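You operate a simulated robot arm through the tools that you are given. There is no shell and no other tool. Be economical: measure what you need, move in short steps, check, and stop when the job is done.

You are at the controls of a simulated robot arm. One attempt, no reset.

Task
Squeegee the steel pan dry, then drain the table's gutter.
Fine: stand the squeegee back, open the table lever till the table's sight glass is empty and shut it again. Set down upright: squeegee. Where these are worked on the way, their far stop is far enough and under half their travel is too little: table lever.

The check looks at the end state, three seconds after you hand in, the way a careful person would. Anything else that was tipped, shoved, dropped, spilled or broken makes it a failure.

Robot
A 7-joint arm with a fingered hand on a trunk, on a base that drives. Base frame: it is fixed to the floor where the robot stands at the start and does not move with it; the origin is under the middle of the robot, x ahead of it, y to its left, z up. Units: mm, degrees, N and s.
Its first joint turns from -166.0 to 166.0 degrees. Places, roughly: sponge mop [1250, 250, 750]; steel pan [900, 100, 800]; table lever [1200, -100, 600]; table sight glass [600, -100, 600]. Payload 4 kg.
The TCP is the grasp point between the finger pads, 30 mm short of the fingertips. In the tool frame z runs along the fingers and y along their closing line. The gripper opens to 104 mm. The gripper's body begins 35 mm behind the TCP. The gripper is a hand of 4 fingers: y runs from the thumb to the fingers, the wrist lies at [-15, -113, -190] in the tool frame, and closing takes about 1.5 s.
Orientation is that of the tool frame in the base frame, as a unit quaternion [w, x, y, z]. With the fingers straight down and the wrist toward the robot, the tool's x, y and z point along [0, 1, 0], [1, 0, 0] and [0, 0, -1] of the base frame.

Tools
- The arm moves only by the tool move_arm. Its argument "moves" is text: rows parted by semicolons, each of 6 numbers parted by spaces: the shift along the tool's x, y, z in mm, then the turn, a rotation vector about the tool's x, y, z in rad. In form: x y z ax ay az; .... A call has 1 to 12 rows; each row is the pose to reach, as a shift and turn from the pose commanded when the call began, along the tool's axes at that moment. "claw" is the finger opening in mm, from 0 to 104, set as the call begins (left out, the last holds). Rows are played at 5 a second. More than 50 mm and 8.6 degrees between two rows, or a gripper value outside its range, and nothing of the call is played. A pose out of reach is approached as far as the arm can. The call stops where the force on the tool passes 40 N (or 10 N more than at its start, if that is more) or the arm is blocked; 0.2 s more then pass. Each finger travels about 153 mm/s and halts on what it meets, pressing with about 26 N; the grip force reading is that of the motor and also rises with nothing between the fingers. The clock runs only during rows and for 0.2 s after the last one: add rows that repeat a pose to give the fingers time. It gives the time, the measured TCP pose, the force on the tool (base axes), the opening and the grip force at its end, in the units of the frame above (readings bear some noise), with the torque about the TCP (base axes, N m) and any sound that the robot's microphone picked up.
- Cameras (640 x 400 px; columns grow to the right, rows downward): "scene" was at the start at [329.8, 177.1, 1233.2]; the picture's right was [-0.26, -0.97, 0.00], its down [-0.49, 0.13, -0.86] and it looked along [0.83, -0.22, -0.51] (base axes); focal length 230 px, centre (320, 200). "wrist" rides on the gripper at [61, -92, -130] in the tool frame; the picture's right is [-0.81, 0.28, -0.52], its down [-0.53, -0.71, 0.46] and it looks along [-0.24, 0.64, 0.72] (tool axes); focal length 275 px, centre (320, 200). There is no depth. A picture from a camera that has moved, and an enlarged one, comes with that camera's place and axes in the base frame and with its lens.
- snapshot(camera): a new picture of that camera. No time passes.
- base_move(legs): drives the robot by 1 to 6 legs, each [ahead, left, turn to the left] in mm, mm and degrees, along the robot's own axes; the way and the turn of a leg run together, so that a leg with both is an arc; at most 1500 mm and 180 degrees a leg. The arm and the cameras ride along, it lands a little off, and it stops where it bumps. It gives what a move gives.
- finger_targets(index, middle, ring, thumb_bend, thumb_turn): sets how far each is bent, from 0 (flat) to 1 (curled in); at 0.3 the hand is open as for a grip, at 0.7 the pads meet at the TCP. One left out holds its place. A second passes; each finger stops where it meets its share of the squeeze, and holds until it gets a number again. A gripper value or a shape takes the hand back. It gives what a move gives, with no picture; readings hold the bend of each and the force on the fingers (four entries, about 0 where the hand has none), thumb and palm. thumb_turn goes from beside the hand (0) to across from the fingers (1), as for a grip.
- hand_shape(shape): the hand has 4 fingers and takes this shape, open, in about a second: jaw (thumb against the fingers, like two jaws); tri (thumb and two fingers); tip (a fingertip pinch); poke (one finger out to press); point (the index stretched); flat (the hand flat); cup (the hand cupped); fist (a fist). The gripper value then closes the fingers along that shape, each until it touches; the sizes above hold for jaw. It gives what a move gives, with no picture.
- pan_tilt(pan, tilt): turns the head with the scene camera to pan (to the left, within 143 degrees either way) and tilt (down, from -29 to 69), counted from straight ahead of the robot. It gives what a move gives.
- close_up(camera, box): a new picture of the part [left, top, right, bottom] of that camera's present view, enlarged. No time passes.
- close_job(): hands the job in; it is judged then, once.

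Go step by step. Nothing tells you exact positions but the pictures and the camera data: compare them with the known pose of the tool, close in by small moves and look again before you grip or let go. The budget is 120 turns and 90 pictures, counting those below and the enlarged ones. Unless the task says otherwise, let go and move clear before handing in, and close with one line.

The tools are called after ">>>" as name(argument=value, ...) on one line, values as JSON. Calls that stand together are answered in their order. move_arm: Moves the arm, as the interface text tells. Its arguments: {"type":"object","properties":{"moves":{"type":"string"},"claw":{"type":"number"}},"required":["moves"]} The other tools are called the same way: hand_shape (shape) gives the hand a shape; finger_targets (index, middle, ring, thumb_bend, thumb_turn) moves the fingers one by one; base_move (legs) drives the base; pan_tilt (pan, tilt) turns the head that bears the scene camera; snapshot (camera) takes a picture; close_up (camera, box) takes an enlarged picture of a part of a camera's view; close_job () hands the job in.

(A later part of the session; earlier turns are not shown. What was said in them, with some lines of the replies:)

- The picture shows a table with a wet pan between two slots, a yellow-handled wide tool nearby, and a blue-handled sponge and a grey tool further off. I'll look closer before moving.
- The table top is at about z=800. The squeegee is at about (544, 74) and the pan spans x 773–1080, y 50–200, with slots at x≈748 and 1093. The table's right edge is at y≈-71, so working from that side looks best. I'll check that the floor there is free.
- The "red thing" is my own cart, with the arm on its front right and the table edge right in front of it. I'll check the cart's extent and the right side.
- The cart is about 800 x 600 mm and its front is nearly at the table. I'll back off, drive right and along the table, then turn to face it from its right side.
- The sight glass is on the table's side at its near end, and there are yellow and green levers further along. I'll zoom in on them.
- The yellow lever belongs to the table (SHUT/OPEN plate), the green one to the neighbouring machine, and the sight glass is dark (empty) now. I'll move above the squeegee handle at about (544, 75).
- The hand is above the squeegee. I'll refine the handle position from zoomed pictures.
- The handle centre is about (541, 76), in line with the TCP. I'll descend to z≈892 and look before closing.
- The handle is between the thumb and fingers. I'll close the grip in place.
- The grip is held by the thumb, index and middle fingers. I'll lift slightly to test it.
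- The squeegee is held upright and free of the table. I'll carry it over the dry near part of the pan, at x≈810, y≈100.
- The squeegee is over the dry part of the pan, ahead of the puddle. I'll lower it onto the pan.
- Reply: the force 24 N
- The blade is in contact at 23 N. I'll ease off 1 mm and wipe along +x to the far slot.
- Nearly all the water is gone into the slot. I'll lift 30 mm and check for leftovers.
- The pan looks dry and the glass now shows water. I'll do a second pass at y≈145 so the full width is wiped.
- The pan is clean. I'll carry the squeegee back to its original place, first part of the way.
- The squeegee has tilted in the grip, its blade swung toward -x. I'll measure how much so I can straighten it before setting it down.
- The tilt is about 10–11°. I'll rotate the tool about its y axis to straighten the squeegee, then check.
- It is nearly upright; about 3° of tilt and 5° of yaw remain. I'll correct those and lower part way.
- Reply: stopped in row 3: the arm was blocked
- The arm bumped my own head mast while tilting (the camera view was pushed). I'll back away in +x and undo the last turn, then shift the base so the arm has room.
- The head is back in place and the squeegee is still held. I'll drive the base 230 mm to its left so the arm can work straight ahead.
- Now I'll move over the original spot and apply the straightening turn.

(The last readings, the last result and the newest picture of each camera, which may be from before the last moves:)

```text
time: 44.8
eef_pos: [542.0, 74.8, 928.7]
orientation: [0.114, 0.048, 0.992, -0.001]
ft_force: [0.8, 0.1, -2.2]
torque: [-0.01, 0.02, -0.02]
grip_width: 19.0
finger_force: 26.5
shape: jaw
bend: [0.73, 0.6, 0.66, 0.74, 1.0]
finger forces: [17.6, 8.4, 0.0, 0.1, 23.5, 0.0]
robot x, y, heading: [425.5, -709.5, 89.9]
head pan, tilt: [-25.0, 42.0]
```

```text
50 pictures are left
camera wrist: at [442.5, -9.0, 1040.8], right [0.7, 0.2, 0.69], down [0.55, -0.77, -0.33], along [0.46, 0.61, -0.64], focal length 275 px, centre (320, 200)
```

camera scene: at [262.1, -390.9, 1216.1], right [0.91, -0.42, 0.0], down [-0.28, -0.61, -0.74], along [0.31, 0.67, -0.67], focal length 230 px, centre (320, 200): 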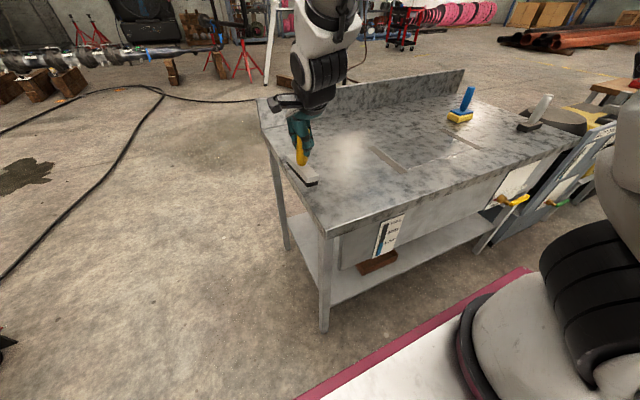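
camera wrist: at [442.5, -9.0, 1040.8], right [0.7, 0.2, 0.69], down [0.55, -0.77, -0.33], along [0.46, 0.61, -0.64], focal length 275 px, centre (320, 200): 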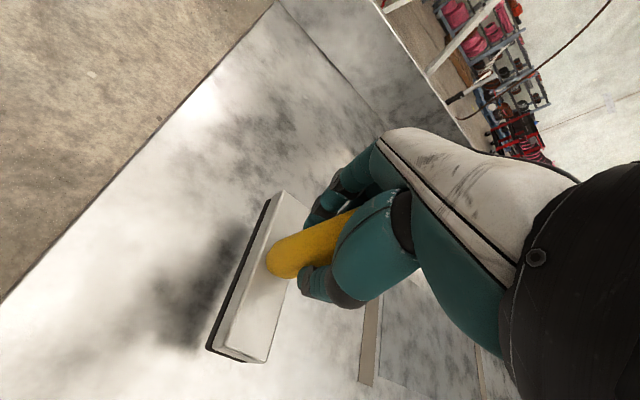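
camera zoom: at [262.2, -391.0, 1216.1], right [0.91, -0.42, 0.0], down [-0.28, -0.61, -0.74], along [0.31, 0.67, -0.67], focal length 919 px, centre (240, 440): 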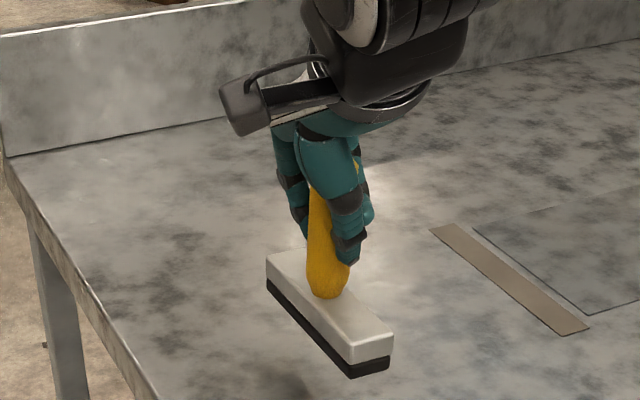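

Yaw now looks right and tilt is close. I'll zoom in to check the tilt on the base's end face.

>>> close_up(camera="scene", box=[350, 145, 395, 190])

>>> close_up(camera="scene", box=[350, 120, 395, 165])

```text
8.89 times, centred on (372, 168) of scene
camera zoom: at [262.2, -391.0, 1216.1], right [0.91, -0.42, 0.0], down [-0.28, -0.61, -0.74], along [0.31, 0.67, -0.67], focal length 2043 px, centre (-147, 489)
```

zoom: 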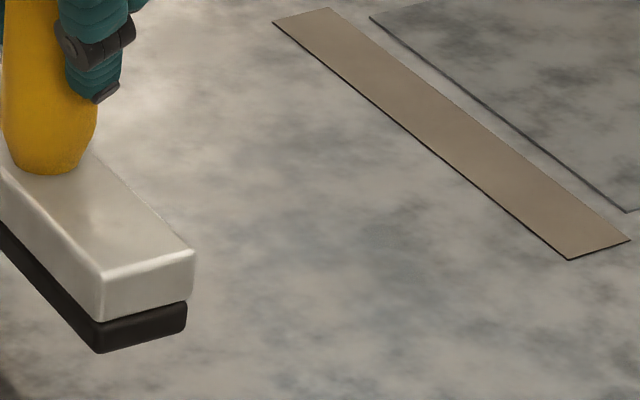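

```text
8.89 times, centred on (372, 142) of scene
camera zoom: at [262.2, -391.0, 1216.1], right [0.91, -0.42, 0.0], down [-0.28, -0.61, -0.74], along [0.31, 0.67, -0.67], focal length 2043 px, centre (-147, 711)
```

zoom: 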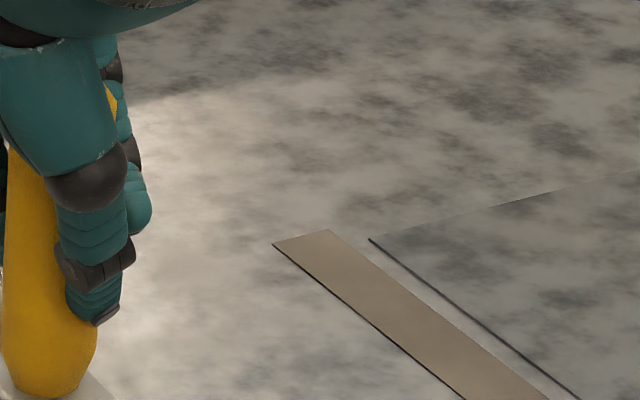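

About 3° remains; I'll take that out and lower until it lightly touches.

>>> move_arm(moves="0 0 0 0 -0.04 0; 3.5 0 15 0 -0.04 0; 7 0 29 0 -0.04 0; 8 0 33 0 -0.04 0; 8.6 0 36 0 -0.04 0; 8.6 0 36 0 -0.04 0")

>>> close_up(camera="scene", box=[290, 90, 390, 190])

```text
time: 46.1
eef_pos: [541.4, 74.5, 891.0]
orientation: [0.133, 0.048, 0.99, -0.002]
ft_force: [0.3, -0.9, -0.7]
torque: [0.08, 0.0, -0.01]
grip_width: 19.0
finger_force: 25.8
shape: jaw
bend: [0.73, 0.6, 0.66, 0.74, 1.0]
finger forces: [17.7, 8.1, 0.0, 0.1, 24.1, 0.0]
robot x, y, heading: [424.8, -705.6, 90.0]
head pan, tilt: [-25.0, 42.0]
```

```text
4.00 times, centred on (340, 140) of scene
camera zoom: at [262.1, -391.1, 1216.1], right [0.91, -0.42, 0.0], down [-0.28, -0.61, -0.74], along [0.31, 0.67, -0.67], focal length 919 px, centre (240, 440)
```

zoom: 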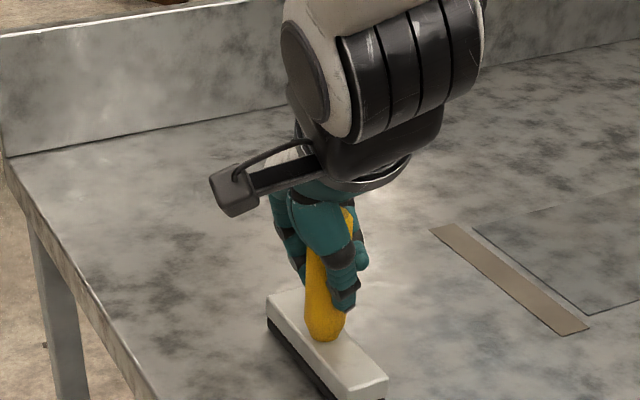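

It is just touching; I'll seat it a little more.

>>> move_arm(moves="0.2 0 1 0 0 0; 0.4 0 1.8 0 0 0; 0.4 0 1.8 0 0 0")

>>> close_up(camera="scene", box=[310, 130, 390, 210])

```text
time: 47.0
eef_pos: [539.7, 75.1, 891.2]
orientation: [0.132, 0.048, 0.99, -0.001]
ft_force: [-0.7, -2.1, 1.3]
torque: [0.09, 0.01, -0.03]
grip_width: 19.1
finger_force: 26.1
shape: jaw
bend: [0.73, 0.6, 0.66, 0.74, 1.0]
finger forces: [17.6, 8.0, 0.1, 0.0, 25.0, 0.1]
robot x, y, heading: [423.7, -706.6, 89.9]
head pan, tilt: [-25.0, 42.0]
```

```text
5.00 times, centred on (350, 170) of scene
camera zoom: at [262.1, -391.2, 1216.2], right [0.91, -0.42, 0.0], down [-0.28, -0.61, -0.74], along [0.31, 0.67, -0.67], focal length 1149 px, centre (170, 350)
```

zoom: 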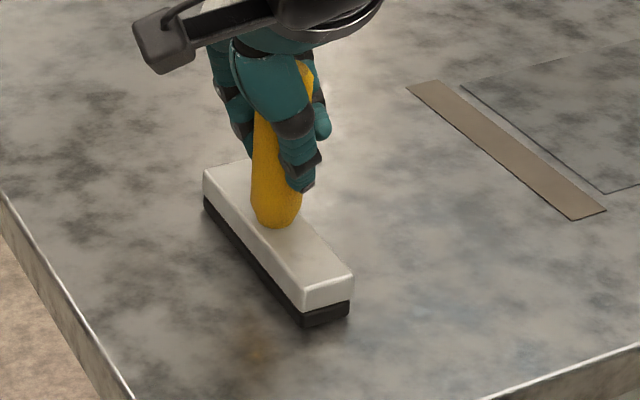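

It stands flat on the table. I'll open the hand in place.

>>> move_arm(moves="0 0 0 0 0 0; 0 0 0 0 0 0; 0 0 0 0 0 0; 0 0 0 0 0 0; 0 0 0 0 0 0; 0 0 0 0 0 0; 0 0 0 0 0 0", claw=104)

>>> close_up(camera="scene", box=[310, 130, 390, 210])

>>> snapshot(camera="wrist")

```text
time: 48.5
eef_pos: [539.3, 74.0, 890.9]
orientation: [0.133, 0.048, 0.99, -0.001]
ft_force: [-0.2, -0.1, -0.1]
torque: [0.02, 0.0, 0.02]
grip_width: 103.7
finger_force: 0.0
shape: jaw
bend: [0.3, 0.3, 0.3, 0.3, 0.98]
finger forces: [0.0, 0.0, 0.0, 0.0, 0.1, 0.0]
robot x, y, heading: [425.7, -707.2, 90.2]
head pan, tilt: [-25.0, 42.0]
```

```text
5.00 times, centred on (350, 170) of scene
camera zoom: at [262.1, -391.0, 1216.1], right [0.91, -0.42, 0.0], down [-0.28, -0.61, -0.74], along [0.31, 0.67, -0.67], focal length 1149 px, centre (170, 350)
```

zoom: 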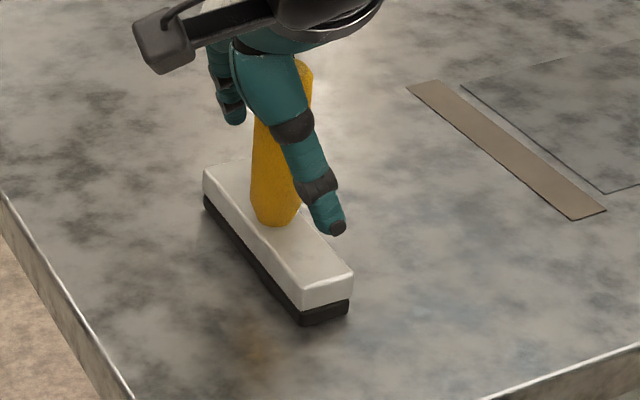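

```text
44 pictures are left
camera wrist: at [438.0, -8.4, 998.8], right [0.67, 0.2, 0.72], down [0.56, -0.77, -0.31], along [0.49, 0.61, -0.63], focal length 275 px, centre (320, 200)
```

wrist: 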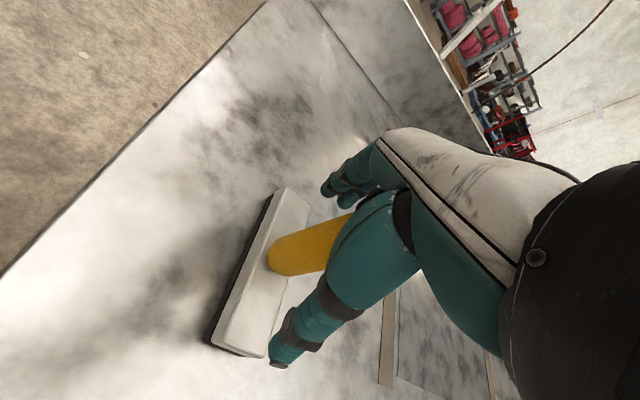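

The squeegee stands free. I'll retract straight up and level the hand again.

>>> move_arm(moves="-8 0 -29 0 0 0; -18 0 -68 0 0 0; -29 0 -106 0 0 0; -40 0 -145 0 0 0; -45 0 -165 0 0.13 -0.04; -45 0 -165 0 0.26 -0.09; -45 0 -165 0 0.26 -0.09")

>>> snapshot(camera="scene")

```text
time: 50.1
eef_pos: [538.2, 74.0, 1061.9]
orientation: [0.004, 0.003, 1.0, -0.002]
ft_force: [-0.1, 0.2, 0.2]
torque: [0.0, 0.01, -0.02]
grip_width: 103.6
finger_force: 0.0
shape: jaw
bend: [0.3, 0.3, 0.3, 0.3, 0.98]
finger forces: [0.0, 0.0, 0.1, 0.0, 0.0, 0.0]
robot x, y, heading: [424.5, -708.0, 90.1]
head pan, tilt: [-25.0, 42.0]
```

```text
43 pictures are left
camera scene: at [262.1, -391.2, 1216.2], right [0.91, -0.42, 0.0], down [-0.28, -0.61, -0.74], along [0.31, 0.67, -0.67], focal length 230 px, centre (320, 200)
```

scene: 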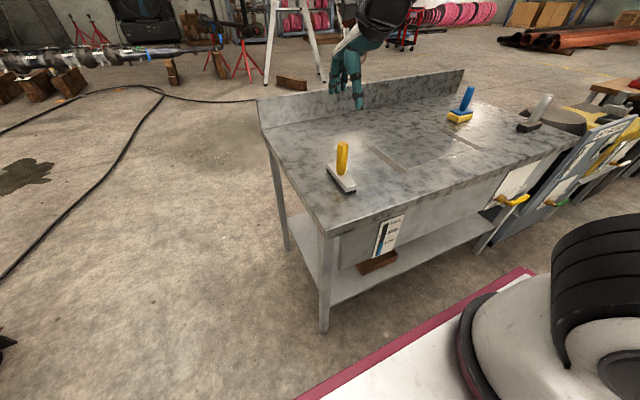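

The squeegee stands upright where it was. Now I'll drive back from the table and along to the yellow lever at about x=1250, and look at it.

>>> base_move(legs=[[-240, 0, 0], [0, -640, 0]])

>>> pan_tilt(pan=-30, tilt=45)

>>> snapshot(camera="scene")

>>> snapshot(camera="wrist")

```text
time: 55.1
eef_pos: [1176.7, -162.8, 1063.2]
orientation: [0.004, 0.001, 1.0, -0.001]
ft_force: [-0.7, 0.2, -0.3]
torque: [0.03, -0.02, 0.03]
grip_width: 103.5
finger_force: 0.0
shape: jaw
bend: [0.3, 0.3, 0.3, 0.3, 0.98]
finger forces: [0.0, 0.0, 0.1, 0.0, 0.1, 0.0]
robot x, y, heading: [1064.9, -945.3, 90.7]
head pan, tilt: [-25.0, 42.0]
```

```text
time: 55.8
eef_pos: [1176.4, -162.5, 1061.9]
orientation: [0.004, 0.001, 1.0, -0.002]
ft_force: [0.4, 0.2, -0.3]
torque: [0.0, 0.02, 0.01]
grip_width: 104.1
finger_force: 0.1
shape: jaw
bend: [0.3, 0.3, 0.3, 0.3, 0.98]
finger forces: [0.1, 0.1, 0.0, 0.0, 0.0, 0.0]
robot x, y, heading: [1067.5, -942.5, 90.3]
head pan, tilt: [-30.0, 45.0]
```

```text
42 pictures are left
camera scene: at [907.4, -634.9, 1211.8], right [0.87, -0.49, 0.0], down [-0.35, -0.61, -0.71], along [0.35, 0.61, -0.71], focal length 230 px, centre (320, 200)
```

scene: 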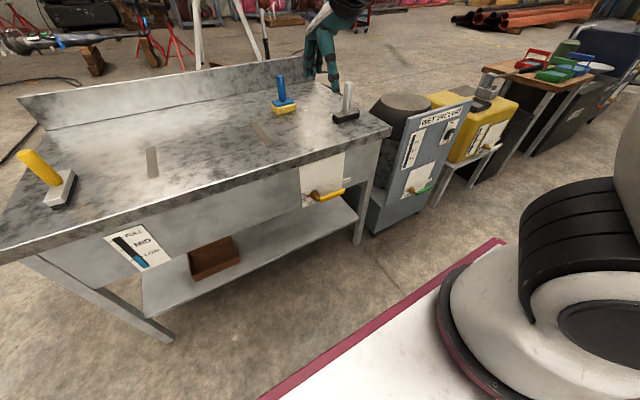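

```text
41 pictures are left
camera wrist: at [1114.1, -254.2, 1192.1], right [0.81, 0.27, 0.52], down [0.53, -0.72, -0.45], along [0.25, 0.64, -0.72], focal length 275 px, centre (320, 200)
```

wrist: 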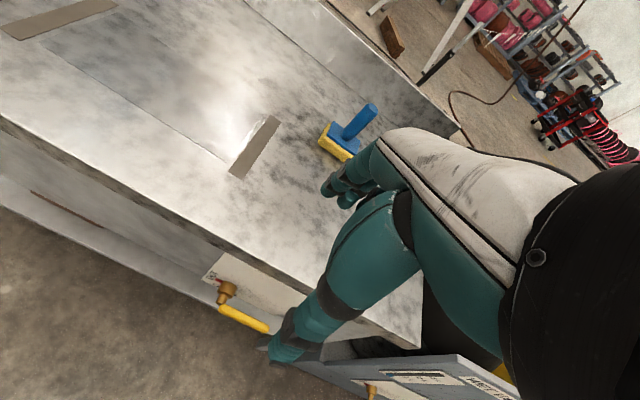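

>>> close_up(camera="scene", box=[280, 140, 370, 220])

>>> close_up(camera="wrist", box=[180, 230, 310, 350])

```text
5.00 times, centred on (325, 180) of scene
camera zoom: at [907.4, -634.9, 1211.8], right [0.87, -0.49, 0.0], down [-0.35, -0.61, -0.71], along [0.35, 0.61, -0.71], focal length 1149 px, centre (295, 300)
```

zoom: 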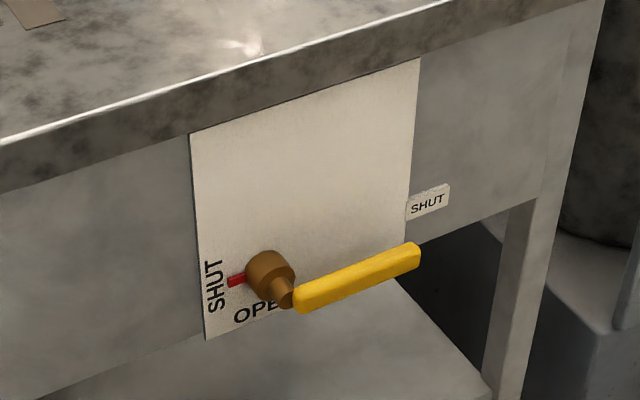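

```text
3.33 times, centred on (245, 290) of wrist
camera zoom: at [1114.1, -254.2, 1192.1], right [0.81, 0.27, 0.52], down [0.53, -0.72, -0.45], along [0.25, 0.64, -0.72], focal length 918 px, centre (570, -100)
```

zoom: 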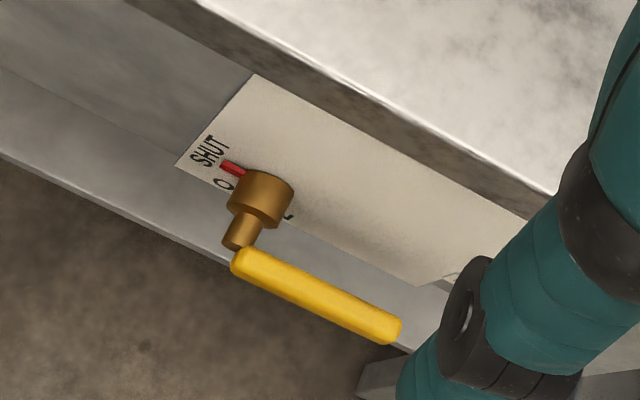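

The lever bar runs from its hub at about (1203, -116, 610) to its tip at about x=1310. SHUT is pointer-left and OPEN is pointer-down, so opening swings the bar up 90°. I'll bring the hand in front of it and turn it to point horizontally at the panel.

>>> move_arm(moves="-20 -10 45 0 0 0; -40 -20 90 0 0 0; -60 -40 135 0 0 0; -70 -60 180 0 0 0; -80 -60 225 0 0 0; -80 -60 270 0 0 0; -80 -60 270 -0.14 0 0; -80 -60 270 -0.28 0 0; -80 -60 270 -0.42 0 0; -80 -60 270 -0.56 0 0; -80 -60 270 -0.70 0 0; -80 -60 270 -0.70 0 0")

>>> snapshot(camera="scene")

```text
refused: row 1 steps farther than a row can; nothing moved
```

```text
38 pictures are left
camera scene: at [907.4, -634.9, 1211.8], right [0.87, -0.49, 0.0], down [-0.35, -0.61, -0.71], along [0.35, 0.61, -0.71], focal length 230 px, centre (320, 200)
```

scene: 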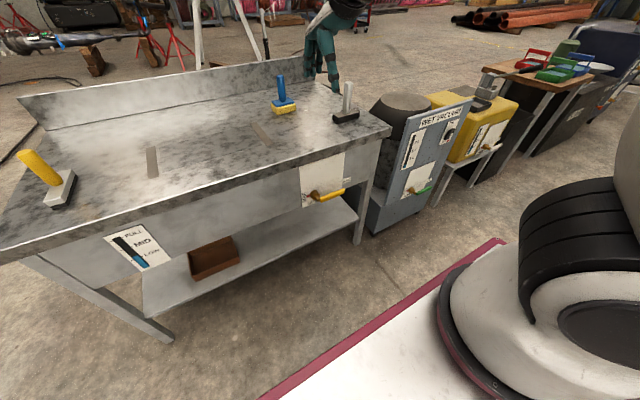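

One row was just over the step limit; I'll resend it with shorter steps.

>>> move_arm(moves="-15 -10 40 0 0 0; -30 -20 80 0 0 0; -45 -30 122 0 0 0; -60 -42 165 0 0 0; -70 -54 208 0 0 0; -80 -60 250 0 0 0; -80 -60 270 -0.14 0 0; -80 -60 270 -0.28 0 0; -80 -60 270 -0.42 0 0; -80 -60 270 -0.56 0 0; -80 -60 270 -0.70 0 0; -80 -60 270 -0.70 0 0")

>>> snapshot(camera="scene")

```text
time: 58.4
eef_pos: [1260.0, -223.9, 793.5]
orientation: [0.004, 0.0, 0.94, 0.341]
ft_force: [-0.3, 0.3, 0.4]
torque: [-0.01, -0.05, 0.02]
grip_width: 103.6
finger_force: 0.1
shape: jaw
bend: [0.3, 0.3, 0.3, 0.3, 0.98]
finger forces: [0.0, 0.0, 0.0, 0.0, 0.1, 0.0]
robot x, y, heading: [1068.7, -944.8, 90.3]
head pan, tilt: [-30.0, 45.0]
```

```text
37 pictures are left
camera scene: at [907.5, -634.9, 1211.8], right [0.87, -0.5, 0.0], down [-0.35, -0.61, -0.71], along [0.35, 0.61, -0.71], focal length 230 px, centre (320, 200)
```

scene: 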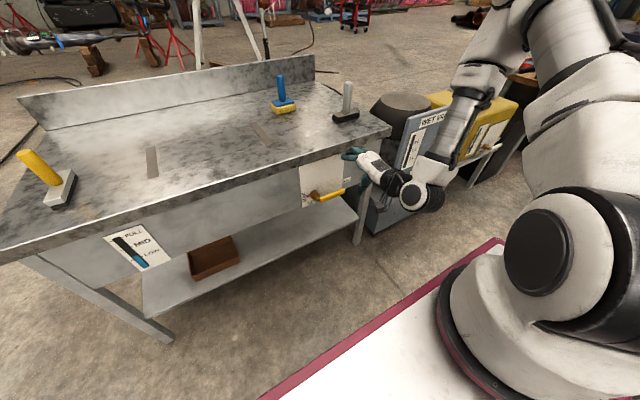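

The tilt works so far. I'll continue to horizontal.

>>> move_arm(moves="0 0 0 -0.14 0 0; 0 0 0 -0.28 0 0; 0 0 0 -0.42 0 0; 0 0 0 -0.56 0 0; 0 0 0 -0.70 0 0; 0 0 0 -0.87 0 0; 0 0 0 -0.87 0 0")

>>> snapshot(camera="scene")

>>> snapshot(camera="wrist")

```text
refused: row 6 steps farther than a row can; nothing moved
```

```text
36 pictures are left
camera scene: at [907.5, -634.9, 1211.8], right [0.87, -0.5, 0.0], down [-0.35, -0.61, -0.71], along [0.35, 0.61, -0.71], focal length 230 px, centre (320, 200)
```

scene: 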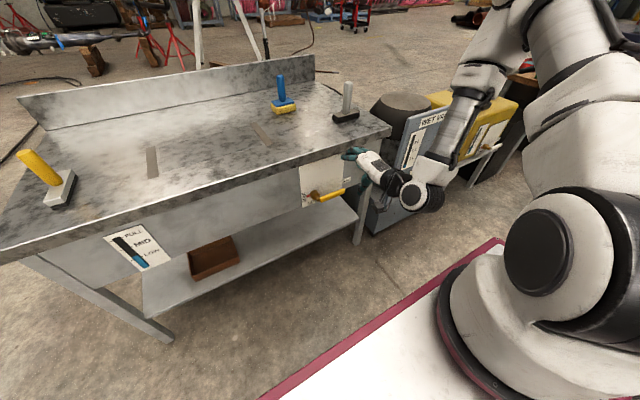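

```text
35 pictures are left
camera wrist: at [1196.9, -377.8, 833.7], right [0.81, -0.12, 0.58], down [0.54, -0.25, -0.8], along [0.25, 0.96, -0.14], focal length 275 px, centre (320, 200)
```

wrist: 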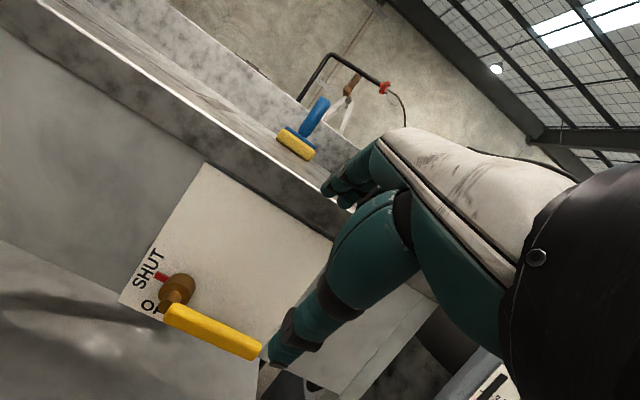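

I'll resend the tilt with legal steps, lowering a little as well.

>>> move_arm(moves="0 0 0 -0.14 0 0; 0 0 0 -0.28 0 0; 0 0 0 -0.42 0 0; 0 0 0 -0.56 0 0; 0 0 0 -0.70 0 0; 0 0 0 -0.80 0 0; 0 0 0 -0.87 0 0; 0 0 0 -0.87 0 0")

>>> snapshot(camera="scene")

```text
time: 60.2
eef_pos: [1259.2, -224.1, 792.2]
orientation: [0.004, -0.002, 0.708, 0.706]
ft_force: [-1.0, 0.9, -0.2]
torque: [0.0, 0.0, 0.01]
grip_width: 103.9
finger_force: 0.1
shape: jaw
bend: [0.3, 0.3, 0.3, 0.3, 0.98]
finger forces: [0.0, 0.0, 0.1, 0.0, 0.0, 0.1]
robot x, y, heading: [1070.2, -943.7, 90.1]
head pan, tilt: [-30.0, 45.0]
```

```text
34 pictures are left
camera scene: at [907.6, -634.9, 1211.8], right [0.87, -0.5, 0.0], down [-0.35, -0.61, -0.71], along [0.35, 0.61, -0.71], focal length 230 px, centre (320, 200)
```

scene: 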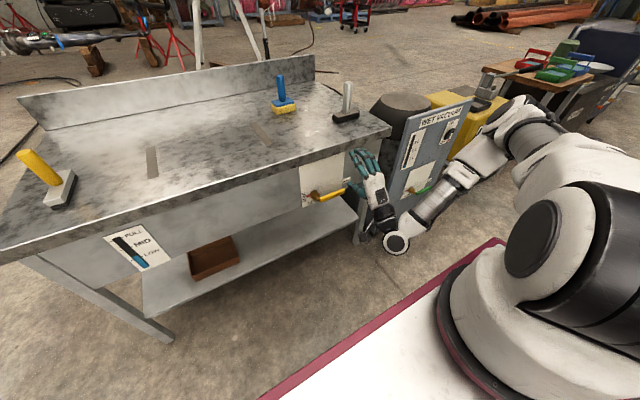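

The hand now points at the panel. I'll lower it to the bar's height while still in front, at x≈1283.

>>> move_arm(moves="-10 -40 0 0 0 0; -20 -85 0 0 0 0; -24 -130 0 0 0 0; -24 -165 0 0 0 0; -24 -182 0 0 0 0; -24 -182 0 0 0 0")

>>> snapshot(camera="scene")

>>> snapshot(camera="wrist")

```text
time: 61.6
eef_pos: [1284.5, -224.4, 613.4]
orientation: [0.003, -0.002, 0.708, 0.706]
ft_force: [0.0, -0.5, 0.3]
torque: [-0.01, -0.01, 0.03]
grip_width: 103.7
finger_force: 0.0
shape: jaw
bend: [0.3, 0.3, 0.3, 0.3, 0.98]
finger forces: [0.0, 0.0, 0.0, 0.0, 0.0, 0.0]
robot x, y, heading: [1063.8, -945.3, 90.3]
head pan, tilt: [-30.0, 45.0]
```

```text
33 pictures are left
camera scene: at [907.5, -634.9, 1211.8], right [0.87, -0.5, 0.0], down [-0.35, -0.61, -0.71], along [0.35, 0.61, -0.71], focal length 230 px, centre (320, 200)
```

scene: 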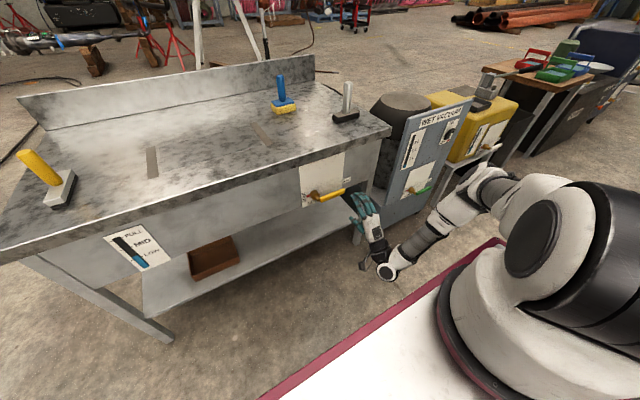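

```text
32 pictures are left
camera wrist: at [1223.0, -355.0, 520.0], right [0.81, -0.52, 0.28], down [0.54, 0.45, -0.71], along [0.24, 0.73, 0.64], focal length 275 px, centre (320, 200)
```

wrist: 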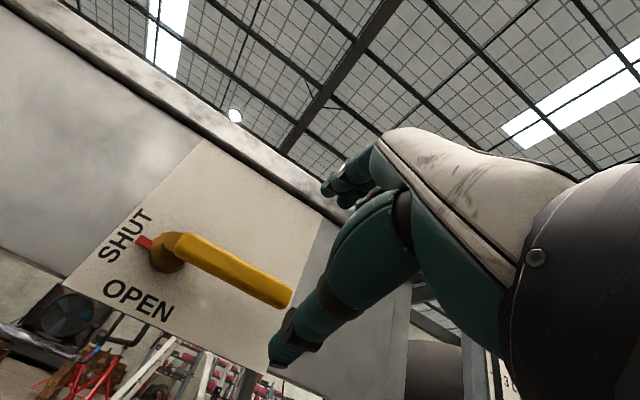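

The bar is centred at about z=609, y=-116, x from 1203 to 1308, and the panel face is at y≈-67. I'll move straight in so that the open thumb and fingers straddle the bar.

>>> move_arm(moves="0 -3 35 0 0 0; 0 -3 70 0 0 0; 0 -3 95 0 0 0; 0 -3 106 0 0 0; 0 -3 106 0 0 0")

>>> snapshot(camera="wrist")

>>> close_up(camera="scene", box=[280, 140, 420, 260])

```text
time: 62.8
eef_pos: [1285.8, -117.9, 609.3]
orientation: [0.004, -0.001, 0.708, 0.706]
ft_force: [-0.2, -0.1, 0.4]
torque: [0.0, 0.01, 0.02]
grip_width: 104.0
finger_force: 0.0
shape: jaw
bend: [0.3, 0.3, 0.3, 0.3, 0.98]
finger forces: [0.0, 0.1, 0.0, 0.0, 0.0, 0.0]
robot x, y, heading: [1064.6, -943.0, 90.1]
head pan, tilt: [-30.0, 45.0]
```

```text
31 pictures are left
camera wrist: at [1223.6, -248.6, 516.3], right [0.81, -0.52, 0.28], down [0.54, 0.45, -0.71], along [0.24, 0.73, 0.64], focal length 275 px, centre (320, 200)
```

wrist: 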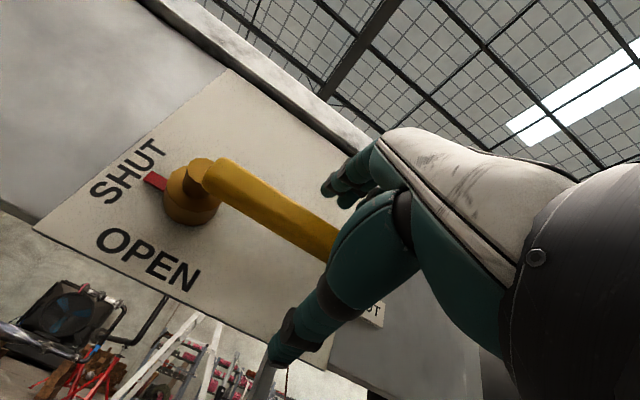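

```text
3.33 times, centred on (350, 200) of scene
camera zoom: at [907.5, -634.9, 1211.8], right [0.87, -0.5, 0.0], down [-0.35, -0.61, -0.71], along [0.35, 0.61, -0.71], focal length 766 px, centre (220, 200)
```

zoom: 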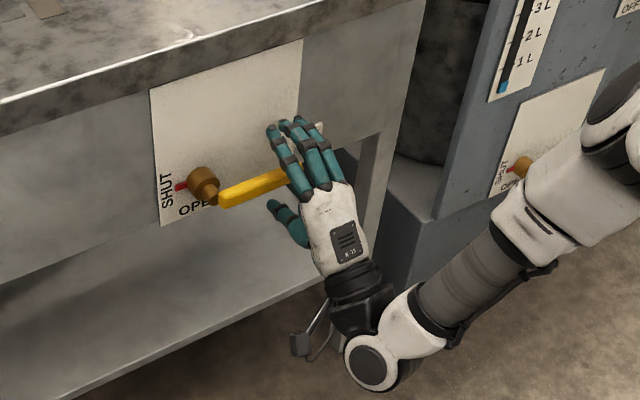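

The bar lies between the fingers (above) and thumb (below). I'll close on it.

>>> move_arm(moves="0 0 0 0 0 0; 0 0 0 0 0 0; 0 0 0 0 0 0; 0 0 0 0 0 0; 0 0 0 0 0 0; 0 0 0 0 0 0; 0 0 0 0 0 0; 0 0 0 0 0 0", claw=14)

>>> close_up(camera="scene", box=[280, 140, 420, 260])

```text
time: 64.6
eef_pos: [1284.5, -119.5, 608.9]
orientation: [0.003, -0.002, 0.708, 0.706]
ft_force: [-0.3, 0.2, 0.3]
torque: [-0.01, 0.0, 0.01]
grip_width: 14.4
finger_force: 0.1
shape: jaw
bend: [0.72, 0.62, 0.61, 0.74, 1.0]
finger forces: [0.2, 0.1, 0.2, 0.0, 0.0, 0.0]
robot x, y, heading: [1065.4, -944.4, 90.5]
head pan, tilt: [-30.0, 45.0]
```

```text
3.33 times, centred on (350, 200) of scene
camera zoom: at [907.5, -634.9, 1211.8], right [0.87, -0.5, 0.0], down [-0.35, -0.61, -0.71], along [0.35, 0.61, -0.71], focal length 766 px, centre (220, 200)
```

zoom: 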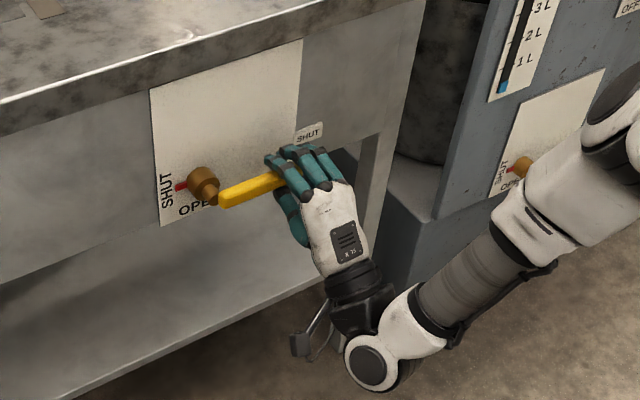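

The bar is loosely caged. I'll swing it up along the arc with the hand rolling along, to about 45° first.

>>> move_arm(moves="0.7 10.4 0 0 0 -0.13; 2.7 20.6 0 0 0 -0.26; 6 30.4 0 0 0 -0.39; 10.6 39.8 0 0 0 -0.52; 16.3 48.4 0 0 0 -0.65; 23.1 56.3 0 0 0 -0.78; 23.1 56.3 0 0 0 -0.78")

>>> snapshot(camera="scene")

```text
time: 66.2
eef_pos: [1261.9, -117.7, 663.9]
orientation: [0.273, -0.272, 0.654, 0.651]
ft_force: [0.4, 0.4, 0.2]
torque: [-0.01, -0.01, -0.05]
grip_width: 14.2
finger_force: 0.1
shape: jaw
bend: [0.72, 0.62, 0.61, 0.73, 1.0]
finger forces: [0.0, 0.0, 0.0, 0.0, 1.1, 0.0]
robot x, y, heading: [1068.4, -941.4, 90.1]
head pan, tilt: [-30.0, 45.0]
```

```text
28 pictures are left
camera scene: at [907.6, -634.8, 1211.8], right [0.87, -0.5, 0.0], down [-0.35, -0.61, -0.71], along [0.35, 0.61, -0.71], focal length 230 px, centre (320, 200)
```

scene: 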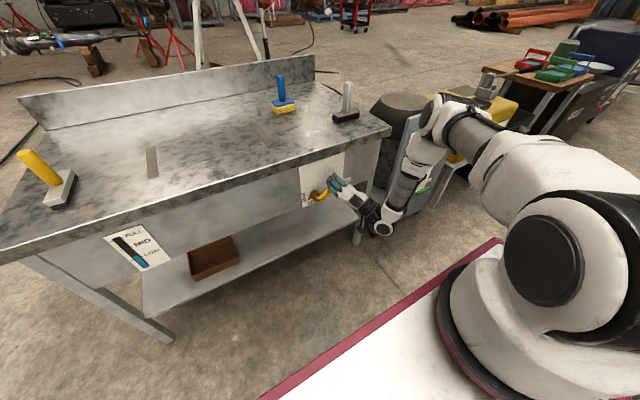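

The bar follows. In the co-rotating tool frame the same motion repeats, so I'll go on to about 90°.

>>> move_arm(moves="0.7 10.4 0 0 0 -0.13; 2.7 20.6 0 0 0 -0.26; 6 30.4 0 0 0 -0.39; 10.6 39.8 0 0 0 -0.52; 16.3 48.4 0 0 0 -0.65; 23.1 56.3 0 0 0 -0.78; 23.1 56.3 0 0 0 -0.78")

>>> snapshot(camera="scene")

>>> close_up(camera="scene", box=[280, 140, 400, 250])

>>> close_up(camera="scene", box=[100, 210, 190, 290])

```text
time: 67.8
eef_pos: [1204.7, -118.4, 686.1]
orientation: [0.499, -0.501, 0.502, 0.499]
ft_force: [1.3, 0.7, 0.8]
torque: [0.01, -0.02, -0.02]
grip_width: 14.1
finger_force: 0.1
shape: jaw
bend: [0.72, 0.62, 0.61, 0.72, 1.0]
finger forces: [0.0, 0.0, 0.0, 0.0, 1.4, 0.0]
robot x, y, heading: [1069.9, -941.9, 90.4]
head pan, tilt: [-30.0, 45.0]
```

```text
27 pictures are left
camera scene: at [907.5, -634.9, 1211.8], right [0.87, -0.5, 0.0], down [-0.35, -0.61, -0.71], along [0.35, 0.61, -0.71], focal length 230 px, centre (320, 200)
```

scene: 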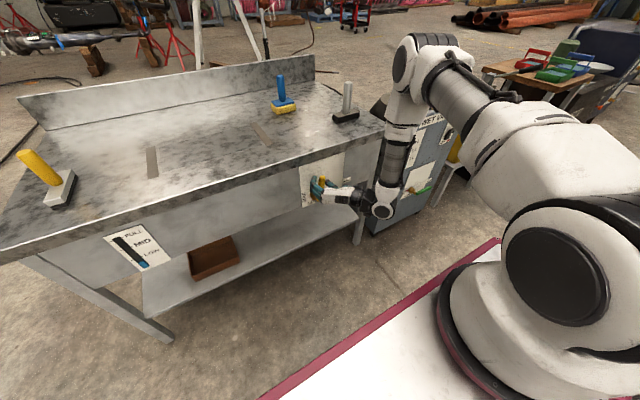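

```text
3.64 times, centred on (340, 195) of scene
camera zoom: at [907.5, -634.9, 1211.8], right [0.87, -0.5, 0.0], down [-0.35, -0.61, -0.71], along [0.35, 0.61, -0.71], focal length 836 px, centre (247, 218)
```

zoom: 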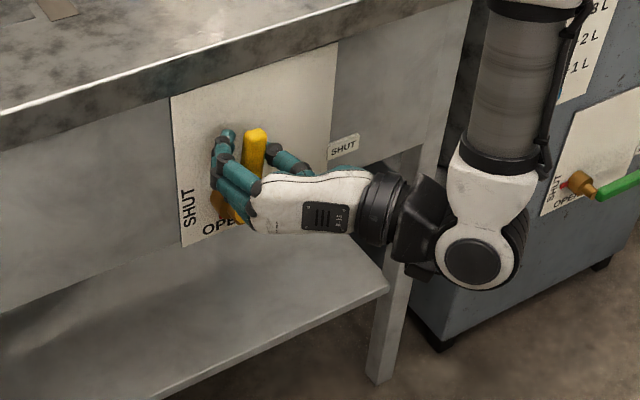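

```text
5.00 times, centred on (145, 250) of scene
camera zoom: at [907.5, -634.9, 1211.8], right [0.87, -0.5, 0.0], down [-0.35, -0.61, -0.71], along [0.35, 0.61, -0.71], focal length 1149 px, centre (1195, -50)
```

zoom: 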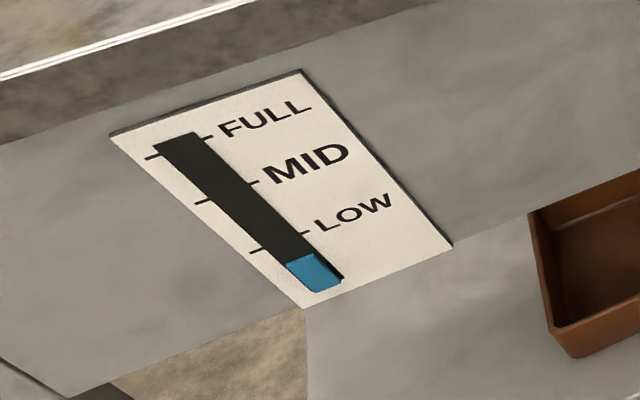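

The valve is open and the glass is falling. I'll hold and wait.

>>> move_arm(moves="0 0 0 0 0 0; 0 0 0 0 0 0; 0 0 0 0 0 0; 0 0 0 0 0 0; 0 0 0 0 0 0; 0 0 0 0 0 0; 0 0 0 0 0 0; 0 0 0 0 0 0; 0 0 0 0 0 0; 0 0 0 0 0 0; 0 0 0 0 0 0; 0 0 0 0 0 0")

>>> move_arm(moves="0 0 0 0 0 0; 0 0 0 0 0 0; 0 0 0 0 0 0; 0 0 0 0 0 0; 0 0 0 0 0 0; 0 0 0 0 0 0; 0 0 0 0 0 0; 0 0 0 0 0 0; 0 0 0 0 0 0; 0 0 0 0 0 0; 0 0 0 0 0 0; 0 0 0 0 0 0")

>>> close_up(camera="scene", box=[100, 210, 190, 290])

```text
time: 70.4
eef_pos: [1205.9, -118.7, 685.8]
orientation: [0.499, -0.5, 0.502, 0.5]
ft_force: [-0.2, 0.4, 0.3]
torque: [0.02, -0.01, 0.01]
grip_width: 14.1
finger_force: 0.0
shape: jaw
bend: [0.72, 0.62, 0.61, 0.73, 1.0]
finger forces: [0.0, 0.1, 0.1, 0.1, 0.6, 0.0]
robot x, y, heading: [1066.5, -945.3, 90.1]
head pan, tilt: [-30.0, 45.0]
```

```text
time: 73.0
eef_pos: [1205.8, -118.8, 686.6]
orientation: [0.498, -0.5, 0.502, 0.499]
ft_force: [0.1, 0.0, -0.2]
torque: [0.0, -0.02, -0.02]
grip_width: 14.1
finger_force: 0.1
shape: jaw
bend: [0.72, 0.62, 0.61, 0.73, 1.0]
finger forces: [0.0, 0.0, 0.1, 0.1, 0.2, 0.0]
robot x, y, heading: [1066.6, -944.9, 90.3]
head pan, tilt: [-30.0, 45.0]
```

```text
5.00 times, centred on (145, 250) of scene
camera zoom: at [907.5, -634.9, 1211.8], right [0.87, -0.5, 0.0], down [-0.35, -0.61, -0.71], along [0.35, 0.61, -0.71], focal length 1149 px, centre (1195, -50)
```

zoom: 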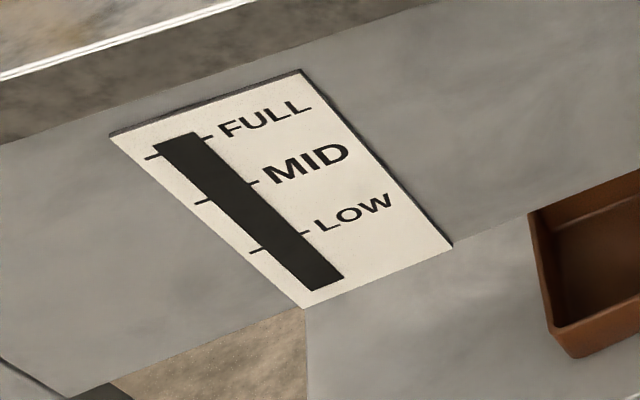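

The glass is empty. Now I'll swing the lever back down to SHUT along the same arc.

>>> move_arm(moves="0.7 -10.4 0 0 0 0.13; 2.7 -20.6 0 0 0 0.26; 6 -30.4 0 0 0 0.39; 10.6 -39.8 0 0 0 0.52; 16.3 -48.4 0 0 0 0.65; 23.1 -56.3 0 0 0 0.78; 23.1 -56.3 0 0 0 0.78")

>>> move_arm(moves="0.7 -10.4 0 0 0 0.13; 2.7 -20.6 0 0 0 0.26; 6 -30.4 0 0 0 0.39; 10.6 -39.8 0 0 0 0.52; 16.3 -48.4 0 0 0 0.65; 23.1 -56.3 0 0 0 0.78; 23.1 -57.5 0 0 0 0.79; 23.1 -57.5 0 0 0 0.79")

>>> close_up(camera="scene", box=[280, 140, 400, 250])

>>> snapshot(camera="wrist")

```text
time: 74.6
eef_pos: [1260.0, -117.8, 663.5]
orientation: [0.271, -0.27, 0.654, 0.652]
ft_force: [-0.4, 0.4, 0.8]
torque: [0.0, -0.01, -0.04]
grip_width: 14.1
finger_force: 0.0
shape: jaw
bend: [0.72, 0.62, 0.61, 0.73, 1.0]
finger forces: [0.3, 0.0, 0.2, 0.0, 0.0, 0.1]
robot x, y, heading: [1065.0, -941.2, 90.3]
head pan, tilt: [-30.0, 45.0]
```

```text
time: 76.4
eef_pos: [1286.8, -118.0, 607.4]
orientation: [0.0, 0.003, 0.709, 0.706]
ft_force: [-0.1, 0.2, 0.6]
torque: [0.06, -0.02, 0.0]
grip_width: 14.1
finger_force: 0.1
shape: jaw
bend: [0.72, 0.62, 0.6, 0.73, 1.0]
finger forces: [0.8, 0.0, 0.7, 0.1, 0.0, 0.1]
robot x, y, heading: [1066.2, -949.8, 90.1]
head pan, tilt: [-30.0, 45.0]
```

```text
3.64 times, centred on (340, 195) of scene
camera zoom: at [907.5, -634.9, 1211.8], right [0.87, -0.5, 0.0], down [-0.35, -0.61, -0.71], along [0.35, 0.61, -0.71], focal length 836 px, centre (247, 218)
```

zoom: 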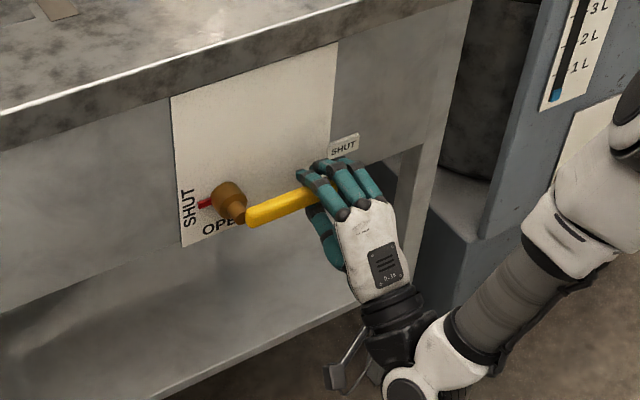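

```text
22 pictures are left
camera wrist: at [1223.2, -249.0, 515.5], right [0.81, -0.52, 0.27], down [0.53, 0.45, -0.72], along [0.25, 0.73, 0.64], focal length 275 px, centre (320, 200)
```

wrist: 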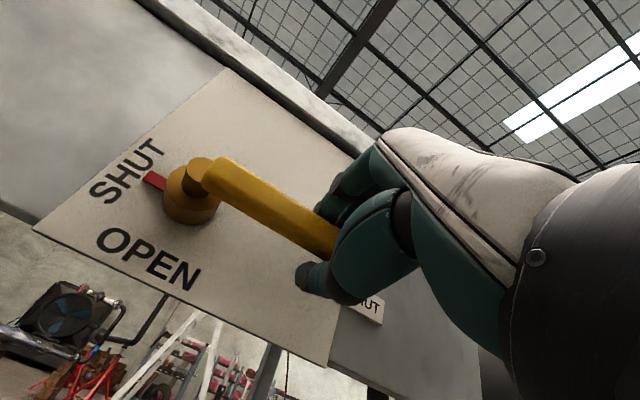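

It is back at SHUT. I'll press down a few millimetres more to be sure it sits at its stop.

>>> move_arm(moves="0 -3 0 0 0 0.02; 0 -6 0 0 0 0.04; 0 -9 0 0 0 0.06; 0 -9 0 0 0 0.06")

>>> snapshot(camera="wrist")

```text
time: 77.4
eef_pos: [1285.2, -117.8, 597.9]
orientation: [-0.021, 0.024, 0.707, 0.706]
ft_force: [0.6, 1.2, 12.6]
torque: [0.13, -0.08, 0.07]
grip_width: 15.6
finger_force: 0.0
shape: jaw
bend: [0.72, 0.6, 0.58, 0.73, 1.0]
finger forces: [5.8, 2.7, 3.8, 0.1, 0.0, 0.1]
robot x, y, heading: [1066.6, -951.3, 90.2]
head pan, tilt: [-30.0, 45.0]
```

```text
21 pictures are left
camera wrist: at [1218.1, -248.5, 510.4], right [0.82, -0.52, 0.22], down [0.49, 0.45, -0.75], along [0.29, 0.72, 0.63], focal length 275 px, centre (320, 200)
```

wrist: 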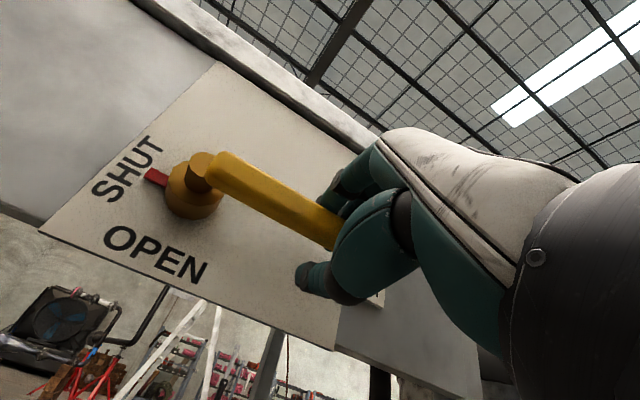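

It resists at 12 N, so it is at the shut stop. I'll ease back to centre and open the hand.

>>> move_arm(moves="0 5 0 0 0 -0.03; 0 9 0 0 0 -0.06; 0 9 0 0 0 -0.06; 0 9 0 0 0 -0.06; 0 9 0 0 0 -0.06; 0 9 0 0 0 -0.06; 0 9 0 0 0 -0.06; 0 9 0 0 0 -0.06", claw=104)

>>> move_arm(moves="0 0 -35 0 0 0; 0 0 -75 0 0 0; 0 0 -115 0 0 0; 0 0 -150 0 0 0; 0 0 -150 0 0 0")

>>> snapshot(camera="scene")

>>> close_up(camera="scene", box=[280, 140, 370, 220])

>>> close_up(camera="scene", box=[100, 210, 190, 290])

>>> close_up(camera="scene", box=[0, 90, 300, 250])

```text
time: 79.2
eef_pos: [1285.7, -118.7, 608.3]
orientation: [0.001, 0.002, 0.708, 0.706]
ft_force: [0.4, 0.7, 0.4]
torque: [-0.04, -0.01, 0.0]
grip_width: 103.7
finger_force: 0.0
shape: jaw
bend: [0.3, 0.3, 0.3, 0.3, 0.98]
finger forces: [0.0, 0.1, 0.0, 0.0, 0.0, 0.0]
robot x, y, heading: [1064.7, -943.1, 90.2]
head pan, tilt: [-30.0, 45.0]
```

```text
time: 80.4
eef_pos: [1288.1, -269.5, 606.3]
orientation: [0.001, 0.002, 0.708, 0.706]
ft_force: [0.4, -0.2, 0.7]
torque: [0.01, -0.01, -0.02]
grip_width: 103.9
finger_force: 0.1
shape: jaw
bend: [0.3, 0.3, 0.3, 0.3, 0.98]
finger forces: [0.0, 0.1, 0.0, 0.1, 0.0, 0.0]
robot x, y, heading: [1064.6, -948.2, 90.3]
head pan, tilt: [-30.0, 45.0]
```

```text
20 pictures are left
camera scene: at [907.5, -634.9, 1211.8], right [0.87, -0.5, 0.0], down [-0.35, -0.61, -0.71], along [0.35, 0.61, -0.71], focal length 230 px, centre (320, 200)
```

scene: 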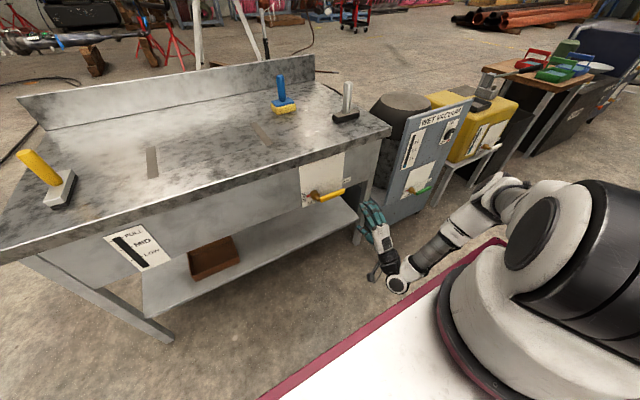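

```text
5.00 times, centred on (325, 180) of scene
camera zoom: at [907.5, -634.9, 1211.8], right [0.87, -0.5, 0.0], down [-0.35, -0.61, -0.71], along [0.35, 0.61, -0.71], focal length 1149 px, centre (295, 300)
```

zoom: 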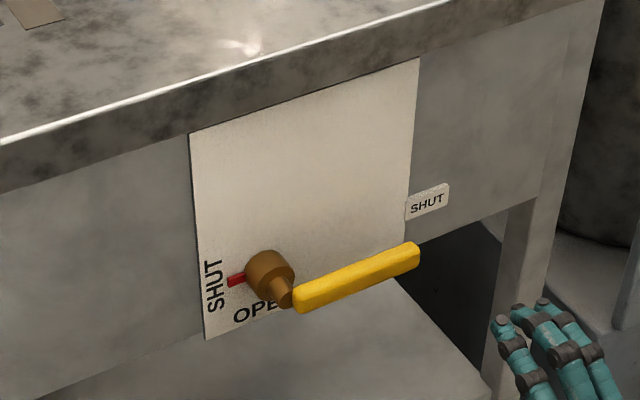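

```text
5.00 times, centred on (145, 250) of scene
camera zoom: at [907.5, -634.9, 1211.8], right [0.87, -0.5, 0.0], down [-0.35, -0.61, -0.71], along [0.35, 0.61, -0.71], focal length 1149 px, centre (1195, -50)
```

zoom: 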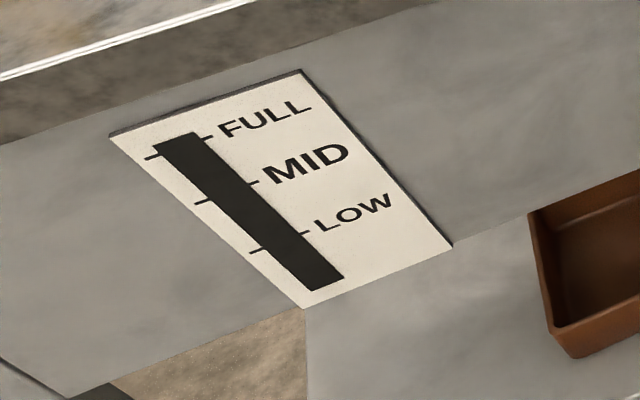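

```text
2.13 times, centred on (150, 170) of scene
camera zoom: at [907.5, -634.9, 1211.8], right [0.87, -0.5, 0.0], down [-0.35, -0.61, -0.71], along [0.35, 0.61, -0.71], focal length 490 px, centre (683, 264)
```

zoom: 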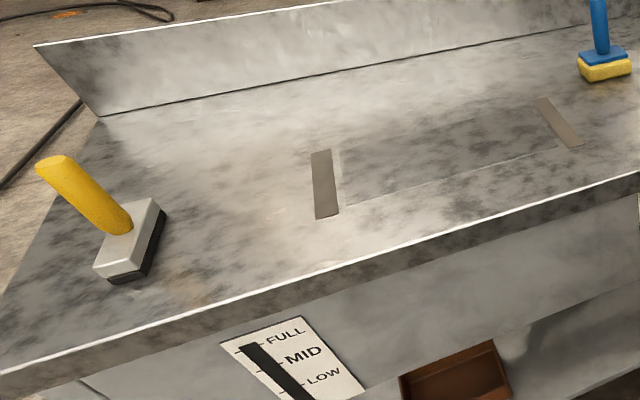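

The pan is dry, the squeegee stands upright in its place, the glass is empty and the lever is shut, with the hand clear. I'm handing in.

>>> close_job()

```text
The job is handed in.
```

I squeegeed the pan dry and stood the squeegee back upright in its place. I then opened the table lever until the sight glass was empty and shut it again.
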